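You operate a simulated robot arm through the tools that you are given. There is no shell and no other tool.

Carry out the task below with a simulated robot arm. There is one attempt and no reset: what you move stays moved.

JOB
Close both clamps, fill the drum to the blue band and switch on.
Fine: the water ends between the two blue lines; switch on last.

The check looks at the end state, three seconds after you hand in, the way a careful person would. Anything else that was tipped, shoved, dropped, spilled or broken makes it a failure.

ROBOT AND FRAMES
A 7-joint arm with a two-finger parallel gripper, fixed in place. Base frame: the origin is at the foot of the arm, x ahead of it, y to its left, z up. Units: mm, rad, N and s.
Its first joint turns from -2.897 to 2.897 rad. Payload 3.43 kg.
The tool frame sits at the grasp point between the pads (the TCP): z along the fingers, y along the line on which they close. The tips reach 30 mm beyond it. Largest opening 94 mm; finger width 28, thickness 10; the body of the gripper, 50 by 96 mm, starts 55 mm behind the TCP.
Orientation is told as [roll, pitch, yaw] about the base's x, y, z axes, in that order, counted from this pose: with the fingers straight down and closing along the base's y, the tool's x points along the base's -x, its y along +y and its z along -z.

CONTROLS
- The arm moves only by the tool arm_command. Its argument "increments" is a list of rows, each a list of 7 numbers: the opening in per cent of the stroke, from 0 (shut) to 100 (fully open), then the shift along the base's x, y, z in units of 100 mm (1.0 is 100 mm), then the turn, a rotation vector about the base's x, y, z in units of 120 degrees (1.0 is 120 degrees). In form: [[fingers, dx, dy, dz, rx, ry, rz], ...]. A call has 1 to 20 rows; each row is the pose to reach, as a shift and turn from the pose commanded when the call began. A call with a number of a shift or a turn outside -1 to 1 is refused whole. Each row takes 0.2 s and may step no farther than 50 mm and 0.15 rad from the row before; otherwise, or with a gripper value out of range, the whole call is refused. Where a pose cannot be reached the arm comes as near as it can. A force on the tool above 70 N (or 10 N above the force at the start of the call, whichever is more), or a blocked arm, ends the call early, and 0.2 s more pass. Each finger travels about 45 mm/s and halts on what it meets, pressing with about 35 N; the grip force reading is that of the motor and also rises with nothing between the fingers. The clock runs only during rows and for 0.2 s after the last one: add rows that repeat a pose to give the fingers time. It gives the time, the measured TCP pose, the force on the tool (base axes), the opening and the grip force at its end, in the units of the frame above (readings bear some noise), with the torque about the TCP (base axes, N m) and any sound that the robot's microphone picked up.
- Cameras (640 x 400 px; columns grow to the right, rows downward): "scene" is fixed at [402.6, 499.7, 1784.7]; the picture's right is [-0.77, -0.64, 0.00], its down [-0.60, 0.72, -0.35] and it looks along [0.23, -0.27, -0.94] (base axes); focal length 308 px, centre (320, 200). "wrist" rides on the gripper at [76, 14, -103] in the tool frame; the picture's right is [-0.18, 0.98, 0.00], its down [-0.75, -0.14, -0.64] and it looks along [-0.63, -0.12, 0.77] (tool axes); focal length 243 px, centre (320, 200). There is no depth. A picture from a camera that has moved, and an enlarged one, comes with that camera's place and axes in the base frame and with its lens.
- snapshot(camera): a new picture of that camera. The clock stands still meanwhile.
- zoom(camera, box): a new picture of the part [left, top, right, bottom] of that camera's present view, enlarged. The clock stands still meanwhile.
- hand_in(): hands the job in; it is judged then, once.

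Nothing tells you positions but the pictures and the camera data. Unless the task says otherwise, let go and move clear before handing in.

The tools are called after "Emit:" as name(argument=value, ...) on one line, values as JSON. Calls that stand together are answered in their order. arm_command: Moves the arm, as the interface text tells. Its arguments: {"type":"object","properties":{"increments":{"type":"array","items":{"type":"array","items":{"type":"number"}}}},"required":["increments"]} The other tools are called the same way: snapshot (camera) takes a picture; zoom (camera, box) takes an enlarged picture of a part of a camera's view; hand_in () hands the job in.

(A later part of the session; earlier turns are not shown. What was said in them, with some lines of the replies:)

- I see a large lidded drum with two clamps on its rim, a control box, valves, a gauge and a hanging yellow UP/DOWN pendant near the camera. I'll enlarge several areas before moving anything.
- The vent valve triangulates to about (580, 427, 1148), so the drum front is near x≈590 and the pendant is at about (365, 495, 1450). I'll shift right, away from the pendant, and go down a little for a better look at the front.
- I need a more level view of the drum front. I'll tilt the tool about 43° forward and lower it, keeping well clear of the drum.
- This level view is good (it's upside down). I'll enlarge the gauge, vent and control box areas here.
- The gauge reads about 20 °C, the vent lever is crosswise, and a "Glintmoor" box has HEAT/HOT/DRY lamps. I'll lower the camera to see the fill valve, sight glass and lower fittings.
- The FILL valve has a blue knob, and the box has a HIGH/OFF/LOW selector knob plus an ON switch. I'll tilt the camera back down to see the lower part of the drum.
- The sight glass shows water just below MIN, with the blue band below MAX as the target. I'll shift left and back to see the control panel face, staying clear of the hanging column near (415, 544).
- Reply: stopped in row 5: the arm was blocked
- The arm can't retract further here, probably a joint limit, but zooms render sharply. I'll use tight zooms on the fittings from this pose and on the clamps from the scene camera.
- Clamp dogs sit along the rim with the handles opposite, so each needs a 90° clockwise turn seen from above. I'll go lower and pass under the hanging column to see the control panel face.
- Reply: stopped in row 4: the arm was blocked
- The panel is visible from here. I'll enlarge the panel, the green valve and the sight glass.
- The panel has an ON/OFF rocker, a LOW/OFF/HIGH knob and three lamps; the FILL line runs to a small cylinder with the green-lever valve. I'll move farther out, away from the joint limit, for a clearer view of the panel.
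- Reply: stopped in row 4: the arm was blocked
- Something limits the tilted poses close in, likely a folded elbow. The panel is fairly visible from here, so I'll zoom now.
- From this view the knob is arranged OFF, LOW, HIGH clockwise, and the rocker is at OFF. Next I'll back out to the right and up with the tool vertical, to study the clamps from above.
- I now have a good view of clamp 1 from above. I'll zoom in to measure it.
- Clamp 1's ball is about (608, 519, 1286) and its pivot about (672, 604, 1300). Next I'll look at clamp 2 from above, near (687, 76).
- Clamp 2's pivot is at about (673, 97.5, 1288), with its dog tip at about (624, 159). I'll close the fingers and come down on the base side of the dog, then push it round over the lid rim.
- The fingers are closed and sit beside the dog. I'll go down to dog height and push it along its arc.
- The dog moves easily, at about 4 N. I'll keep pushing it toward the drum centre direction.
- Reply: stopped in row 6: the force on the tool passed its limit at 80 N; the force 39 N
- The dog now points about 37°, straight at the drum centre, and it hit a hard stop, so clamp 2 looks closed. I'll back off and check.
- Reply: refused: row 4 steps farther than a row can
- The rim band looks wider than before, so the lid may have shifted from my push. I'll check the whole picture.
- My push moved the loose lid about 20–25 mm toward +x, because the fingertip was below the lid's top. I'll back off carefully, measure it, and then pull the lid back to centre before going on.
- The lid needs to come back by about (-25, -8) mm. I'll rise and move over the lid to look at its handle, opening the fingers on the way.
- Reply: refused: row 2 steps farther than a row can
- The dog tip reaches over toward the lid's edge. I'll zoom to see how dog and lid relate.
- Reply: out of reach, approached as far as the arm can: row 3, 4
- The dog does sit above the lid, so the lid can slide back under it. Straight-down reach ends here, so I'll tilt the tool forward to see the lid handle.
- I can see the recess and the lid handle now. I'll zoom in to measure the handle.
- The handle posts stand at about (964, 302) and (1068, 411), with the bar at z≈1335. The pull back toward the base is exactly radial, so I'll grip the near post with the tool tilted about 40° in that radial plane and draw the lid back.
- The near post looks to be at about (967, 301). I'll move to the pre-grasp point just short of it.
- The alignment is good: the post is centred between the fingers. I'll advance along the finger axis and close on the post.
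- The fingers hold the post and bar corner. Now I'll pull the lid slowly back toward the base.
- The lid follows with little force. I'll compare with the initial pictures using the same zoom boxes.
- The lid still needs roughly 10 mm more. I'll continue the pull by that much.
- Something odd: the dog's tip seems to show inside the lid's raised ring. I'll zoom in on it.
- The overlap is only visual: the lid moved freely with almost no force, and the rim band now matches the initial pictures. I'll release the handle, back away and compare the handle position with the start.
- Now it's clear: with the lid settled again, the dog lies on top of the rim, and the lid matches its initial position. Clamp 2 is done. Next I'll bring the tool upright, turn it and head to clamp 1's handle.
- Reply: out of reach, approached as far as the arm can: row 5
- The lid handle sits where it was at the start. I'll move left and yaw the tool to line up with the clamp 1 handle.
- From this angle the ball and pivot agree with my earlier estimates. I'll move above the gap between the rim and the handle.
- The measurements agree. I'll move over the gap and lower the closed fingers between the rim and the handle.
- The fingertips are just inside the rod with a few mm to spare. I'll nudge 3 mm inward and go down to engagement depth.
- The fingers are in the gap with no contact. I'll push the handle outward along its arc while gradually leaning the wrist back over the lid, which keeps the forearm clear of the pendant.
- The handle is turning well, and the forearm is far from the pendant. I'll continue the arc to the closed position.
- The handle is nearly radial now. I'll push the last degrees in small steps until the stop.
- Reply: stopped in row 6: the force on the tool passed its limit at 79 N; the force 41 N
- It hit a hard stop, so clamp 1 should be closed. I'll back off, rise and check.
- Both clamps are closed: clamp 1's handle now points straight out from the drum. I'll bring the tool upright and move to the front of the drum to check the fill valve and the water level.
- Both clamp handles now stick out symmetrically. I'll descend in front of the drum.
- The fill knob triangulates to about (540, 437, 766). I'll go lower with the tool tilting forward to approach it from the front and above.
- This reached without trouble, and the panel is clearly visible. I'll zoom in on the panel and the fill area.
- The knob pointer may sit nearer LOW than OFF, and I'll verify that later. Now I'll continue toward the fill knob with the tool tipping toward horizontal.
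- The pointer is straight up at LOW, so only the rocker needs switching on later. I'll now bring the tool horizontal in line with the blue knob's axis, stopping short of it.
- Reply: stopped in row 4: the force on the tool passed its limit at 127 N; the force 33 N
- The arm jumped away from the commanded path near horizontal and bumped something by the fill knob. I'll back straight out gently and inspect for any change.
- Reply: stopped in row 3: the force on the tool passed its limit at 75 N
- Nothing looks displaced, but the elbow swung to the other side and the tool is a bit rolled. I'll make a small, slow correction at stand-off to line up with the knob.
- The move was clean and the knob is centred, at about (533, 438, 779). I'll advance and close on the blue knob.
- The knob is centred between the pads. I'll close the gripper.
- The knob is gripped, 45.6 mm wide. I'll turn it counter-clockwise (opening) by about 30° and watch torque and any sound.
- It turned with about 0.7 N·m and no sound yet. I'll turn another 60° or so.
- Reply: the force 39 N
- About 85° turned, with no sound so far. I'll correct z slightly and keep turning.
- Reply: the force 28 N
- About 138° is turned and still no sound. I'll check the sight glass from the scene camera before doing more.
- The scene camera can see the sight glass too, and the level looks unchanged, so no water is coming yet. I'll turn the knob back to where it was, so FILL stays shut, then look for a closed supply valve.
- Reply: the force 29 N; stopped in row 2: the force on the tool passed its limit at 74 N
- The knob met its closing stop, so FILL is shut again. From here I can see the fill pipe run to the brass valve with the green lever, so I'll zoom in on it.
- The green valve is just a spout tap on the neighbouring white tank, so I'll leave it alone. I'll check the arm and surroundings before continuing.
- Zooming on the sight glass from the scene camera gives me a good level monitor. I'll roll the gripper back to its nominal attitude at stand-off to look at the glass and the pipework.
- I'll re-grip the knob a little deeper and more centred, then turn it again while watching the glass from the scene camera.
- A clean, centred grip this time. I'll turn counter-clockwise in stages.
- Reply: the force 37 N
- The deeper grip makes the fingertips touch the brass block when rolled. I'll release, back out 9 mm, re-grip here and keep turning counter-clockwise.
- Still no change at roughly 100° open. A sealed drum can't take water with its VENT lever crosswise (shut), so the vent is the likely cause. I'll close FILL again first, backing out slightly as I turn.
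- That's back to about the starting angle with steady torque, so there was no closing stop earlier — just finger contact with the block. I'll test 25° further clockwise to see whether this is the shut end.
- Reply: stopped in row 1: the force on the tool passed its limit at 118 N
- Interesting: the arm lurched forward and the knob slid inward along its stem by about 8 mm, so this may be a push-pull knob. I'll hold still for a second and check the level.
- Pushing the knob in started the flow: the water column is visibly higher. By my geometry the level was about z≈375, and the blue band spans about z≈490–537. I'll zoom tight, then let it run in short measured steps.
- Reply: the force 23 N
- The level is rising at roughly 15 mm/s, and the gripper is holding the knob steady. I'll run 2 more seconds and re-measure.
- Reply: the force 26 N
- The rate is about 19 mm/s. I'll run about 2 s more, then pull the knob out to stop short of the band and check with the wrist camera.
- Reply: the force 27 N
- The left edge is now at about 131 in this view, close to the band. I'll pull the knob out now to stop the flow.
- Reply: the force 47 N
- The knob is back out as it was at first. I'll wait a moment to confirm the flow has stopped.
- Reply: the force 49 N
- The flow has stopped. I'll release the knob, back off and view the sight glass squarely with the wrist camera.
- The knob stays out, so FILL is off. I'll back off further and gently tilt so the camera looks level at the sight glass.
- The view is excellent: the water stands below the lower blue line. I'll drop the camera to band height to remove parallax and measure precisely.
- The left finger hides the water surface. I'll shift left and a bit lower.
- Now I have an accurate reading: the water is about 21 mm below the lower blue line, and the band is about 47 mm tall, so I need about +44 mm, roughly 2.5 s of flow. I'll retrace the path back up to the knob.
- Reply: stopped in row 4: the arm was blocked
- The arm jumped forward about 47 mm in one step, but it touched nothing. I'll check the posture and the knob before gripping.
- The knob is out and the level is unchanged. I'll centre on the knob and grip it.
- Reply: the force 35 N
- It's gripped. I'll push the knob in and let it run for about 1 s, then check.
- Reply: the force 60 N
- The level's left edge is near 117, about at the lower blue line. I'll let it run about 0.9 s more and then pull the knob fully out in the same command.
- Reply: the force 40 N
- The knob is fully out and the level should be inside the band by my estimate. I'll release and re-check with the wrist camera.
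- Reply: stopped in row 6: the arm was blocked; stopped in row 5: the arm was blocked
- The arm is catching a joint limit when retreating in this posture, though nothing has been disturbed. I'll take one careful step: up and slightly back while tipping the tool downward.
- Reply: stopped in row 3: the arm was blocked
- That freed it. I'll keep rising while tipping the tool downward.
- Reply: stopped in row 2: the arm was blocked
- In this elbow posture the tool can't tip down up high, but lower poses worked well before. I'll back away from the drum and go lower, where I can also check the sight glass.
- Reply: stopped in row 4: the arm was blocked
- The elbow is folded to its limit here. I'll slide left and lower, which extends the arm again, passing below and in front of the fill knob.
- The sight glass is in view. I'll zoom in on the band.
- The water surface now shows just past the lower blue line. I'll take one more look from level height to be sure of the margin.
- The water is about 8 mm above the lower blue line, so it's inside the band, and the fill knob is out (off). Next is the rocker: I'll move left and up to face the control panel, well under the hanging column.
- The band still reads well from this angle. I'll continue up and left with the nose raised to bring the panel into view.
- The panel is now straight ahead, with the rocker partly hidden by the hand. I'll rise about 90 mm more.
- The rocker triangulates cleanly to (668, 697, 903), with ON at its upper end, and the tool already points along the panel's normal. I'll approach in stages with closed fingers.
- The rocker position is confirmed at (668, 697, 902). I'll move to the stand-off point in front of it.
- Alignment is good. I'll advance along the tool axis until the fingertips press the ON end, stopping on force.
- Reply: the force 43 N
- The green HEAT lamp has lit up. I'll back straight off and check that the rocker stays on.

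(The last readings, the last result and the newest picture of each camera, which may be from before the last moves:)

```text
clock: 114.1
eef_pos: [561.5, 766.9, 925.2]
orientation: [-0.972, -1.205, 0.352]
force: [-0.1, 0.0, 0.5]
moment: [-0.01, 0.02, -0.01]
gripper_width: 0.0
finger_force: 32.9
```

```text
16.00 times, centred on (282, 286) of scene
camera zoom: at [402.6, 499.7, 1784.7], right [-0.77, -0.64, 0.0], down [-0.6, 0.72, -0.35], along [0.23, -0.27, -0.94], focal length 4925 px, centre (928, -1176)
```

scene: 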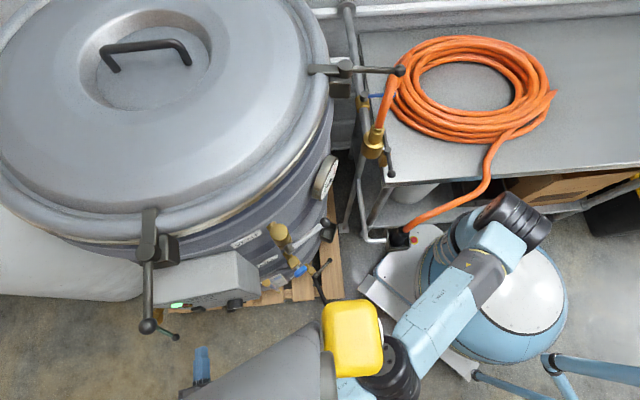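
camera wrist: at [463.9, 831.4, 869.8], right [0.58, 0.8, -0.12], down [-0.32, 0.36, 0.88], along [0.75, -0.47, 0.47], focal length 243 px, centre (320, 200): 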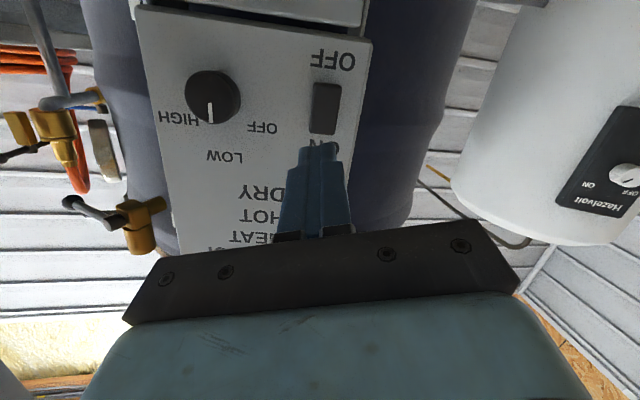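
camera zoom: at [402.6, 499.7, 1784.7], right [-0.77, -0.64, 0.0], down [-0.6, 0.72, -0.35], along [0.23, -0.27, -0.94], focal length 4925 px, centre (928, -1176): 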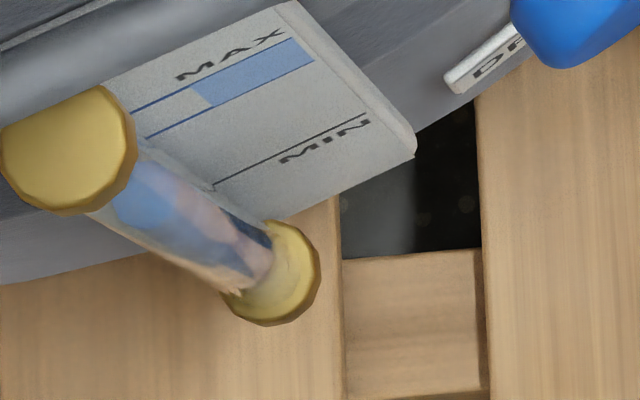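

The HEAT lamp stays lit and the level is unchanged. I'll retreat along the path I came by, to a clear spot that also shows the sight glass.

Emit:
arm_command(increments=[[0, -0.3, -0.06, -0.15, 0, 0, 0], [0, -0.6, -0.12, -0.3, 0, 0, 0], [0, -1.0, -0.25, -0.5, 0, 0, 0]])

Emit:
snapshot(camera="scene")

Emit:
snapshot(camera="wrist")

```text
clock: 114.9
eef_pos: [460.9, 742.8, 873.2]
orientation: [-0.97, -1.204, 0.349]
force: [0.4, -0.1, 0.5]
moment: [-0.01, 0.02, 0.0]
gripper_width: 0.1
finger_force: 32.6
```

```text
taken
```

scene: 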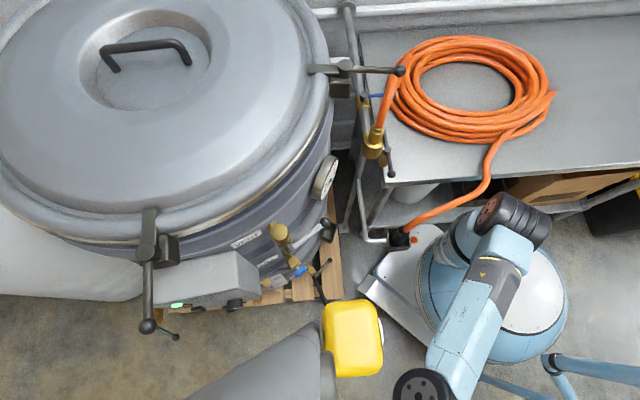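

```text
taken
camera wrist: at [364.1, 806.7, 818.8], right [0.58, 0.8, -0.12], down [-0.32, 0.36, 0.88], along [0.75, -0.47, 0.47], focal length 243 px, centre (320, 200)
```

wrist: 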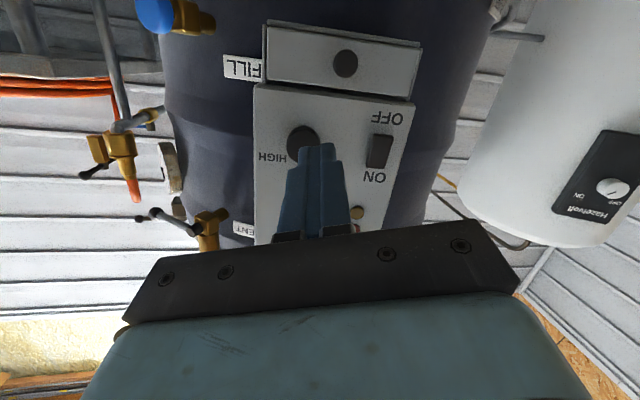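

Emit:
arm_command(increments=[[0, -0.2, -0.1, -0.35, 0, 0, 0], [0, -0.4, -0.2, -0.7, 0, 0, 0], [0, -0.5, -0.3, -1.0, 0, 0, 0]])

Emit:
arm_command(increments=[[0, 0, -0.1, -0.35, 0.015, 0.03, 0.017], [0, 0, -0.2, -0.7, 0.03, 0.06, 0.034], [0, 0, -0.3, -1.0, 0.045, 0.09, 0.051]])

Emit:
snapshot(camera="wrist")

Emit:
snapshot(camera="scene")

```text
clock: 115.7
eef_pos: [410.7, 714.3, 773.6]
orientation: [-0.971, -1.207, 0.351]
force: [0.3, -0.3, 1.2]
moment: [0.01, 0.0, -0.02]
gripper_width: 0.0
finger_force: 33.0
```

```text
clock: 116.5
eef_pos: [410.6, 685.1, 673.0]
orientation: [-0.645, -1.045, 0.164]
force: [0.5, 0.8, -0.6]
moment: [-0.01, 0.01, 0.0]
gripper_width: 0.3
finger_force: 32.5
```

```text
taken
camera wrist: at [298.5, 740.9, 643.4], right [0.47, 0.87, -0.14], down [-0.18, 0.25, 0.95], along [0.87, -0.42, 0.27], focal length 243 px, centre (320, 200)
```

wrist: 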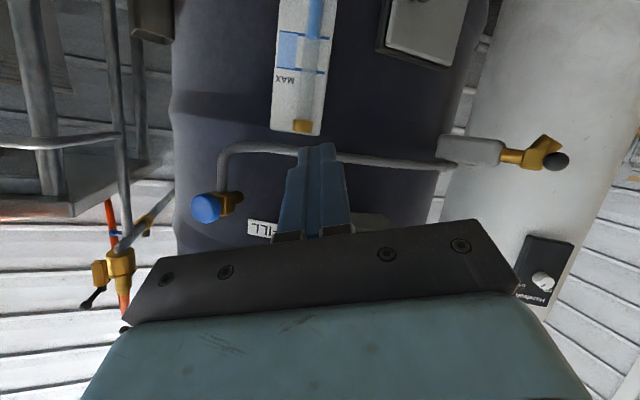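

```text
taken
```

scene: 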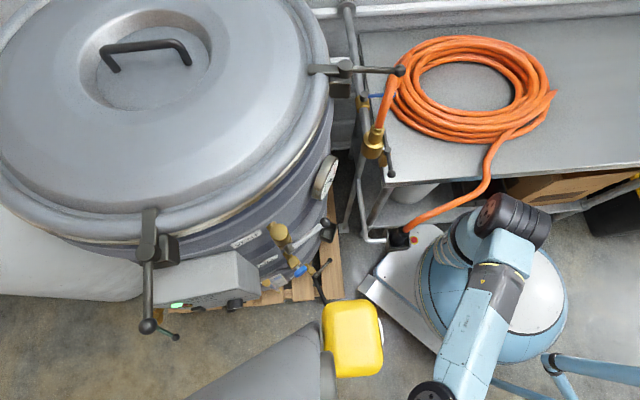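

Emit:
zoom(camera="wrist", box=[260, 0, 350, 90])

Emit:
zoom(camera="scene", box=[150, 250, 330, 345])

Emit:
zoom(camera="scene", box=[60, 0, 400, 270])

```text
4.44 times, centred on (305, 45) of wrist
camera zoom: at [298.5, 740.9, 643.4], right [0.47, 0.87, -0.14], down [-0.18, 0.25, 0.95], along [0.87, -0.42, 0.27], focal length 1078 px, centre (387, 889)
```

zoom: 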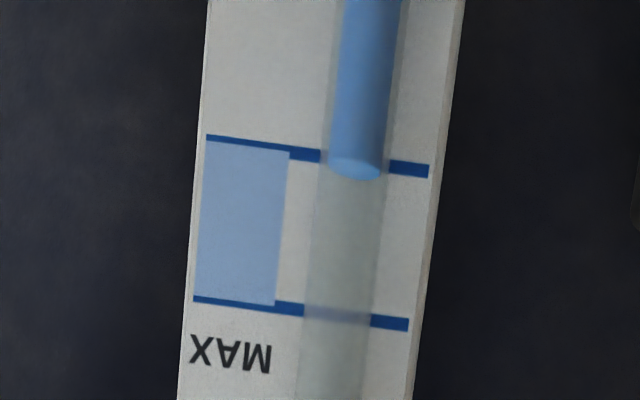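

```text
3.56 times, centred on (240, 298) of scene
camera zoom: at [402.6, 499.7, 1784.7], right [-0.77, -0.64, 0.0], down [-0.6, 0.72, -0.35], along [0.23, -0.27, -0.94], focal length 1094 px, centre (604, -147)
```

zoom: 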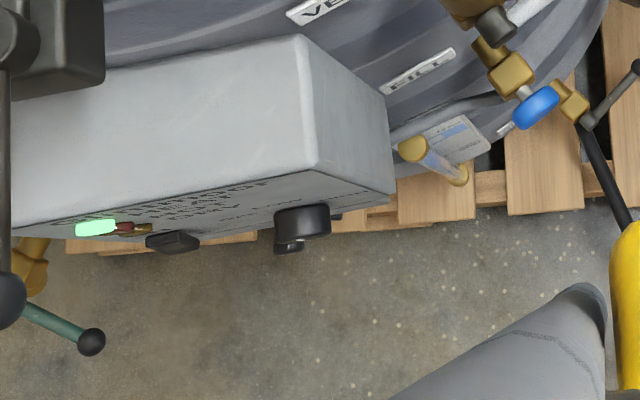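

```text
1.48 times, centred on (230, 135) of scene
camera zoom: at [402.6, 499.7, 1784.7], right [-0.77, -0.64, 0.0], down [-0.6, 0.72, -0.35], along [0.23, -0.27, -0.94], focal length 456 px, centre (453, 296)
```

zoom: 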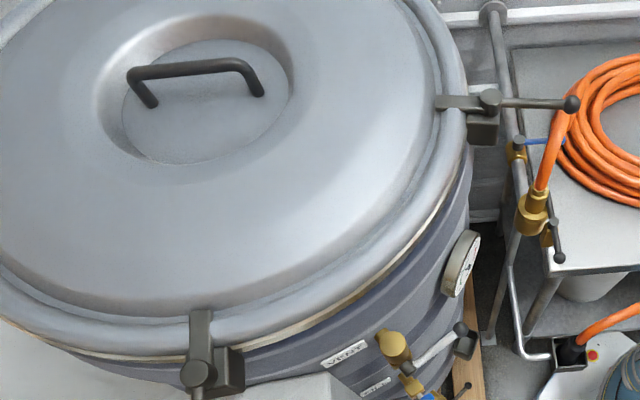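

Everything checks out:

- **Clamps:** both are closed over the rim, and the lid is back where it started.
- **Water:** the surface sits between the two blue lines, about 8 mm above the lower one.
- **Fill knob:** it is out (off).
- **Switch:** it was done last, and the HEAT lamp is lit.
- **Arm:** it is clear of everything.

I'm handing in.

Emit:
hand_in()

```text
The job is handed in.
```

I've handed in the job: both clamps are closed, the drum is filled into the blue band, and the machine is switched on. No result has come back from the check yet.

- **Clamps:** both are turned fully to their stops, with the clamp ends lying over the lid rim.
- **Water:** the surface is about 8 mm above the lower blue line, in a band about 47 mm tall. That is inside the two lines but nearer the bottom. The level had stopped moving after I pulled the FILL knob back out.
- **Switch:** I pressed the rocker to ON last, and the green HEAT lamp is lit. The heat knob was already pointing at LOW, and I left it there.

**Lid moved and put back:** while closing the first clamp, my fingertip pushed the loose lid about 25 mm sideways. I pulled it back by its handle before going on. It now matches the starting pictures to within about 2 mm.

**Bumped at the fill knob:** the arm jumped a few times while working there, once with a brief contact of about 127 N. I saw no damage or change from it.

The VENT, DRAIN and neighbouring valves, the yellow pendant and the hose were not touched.
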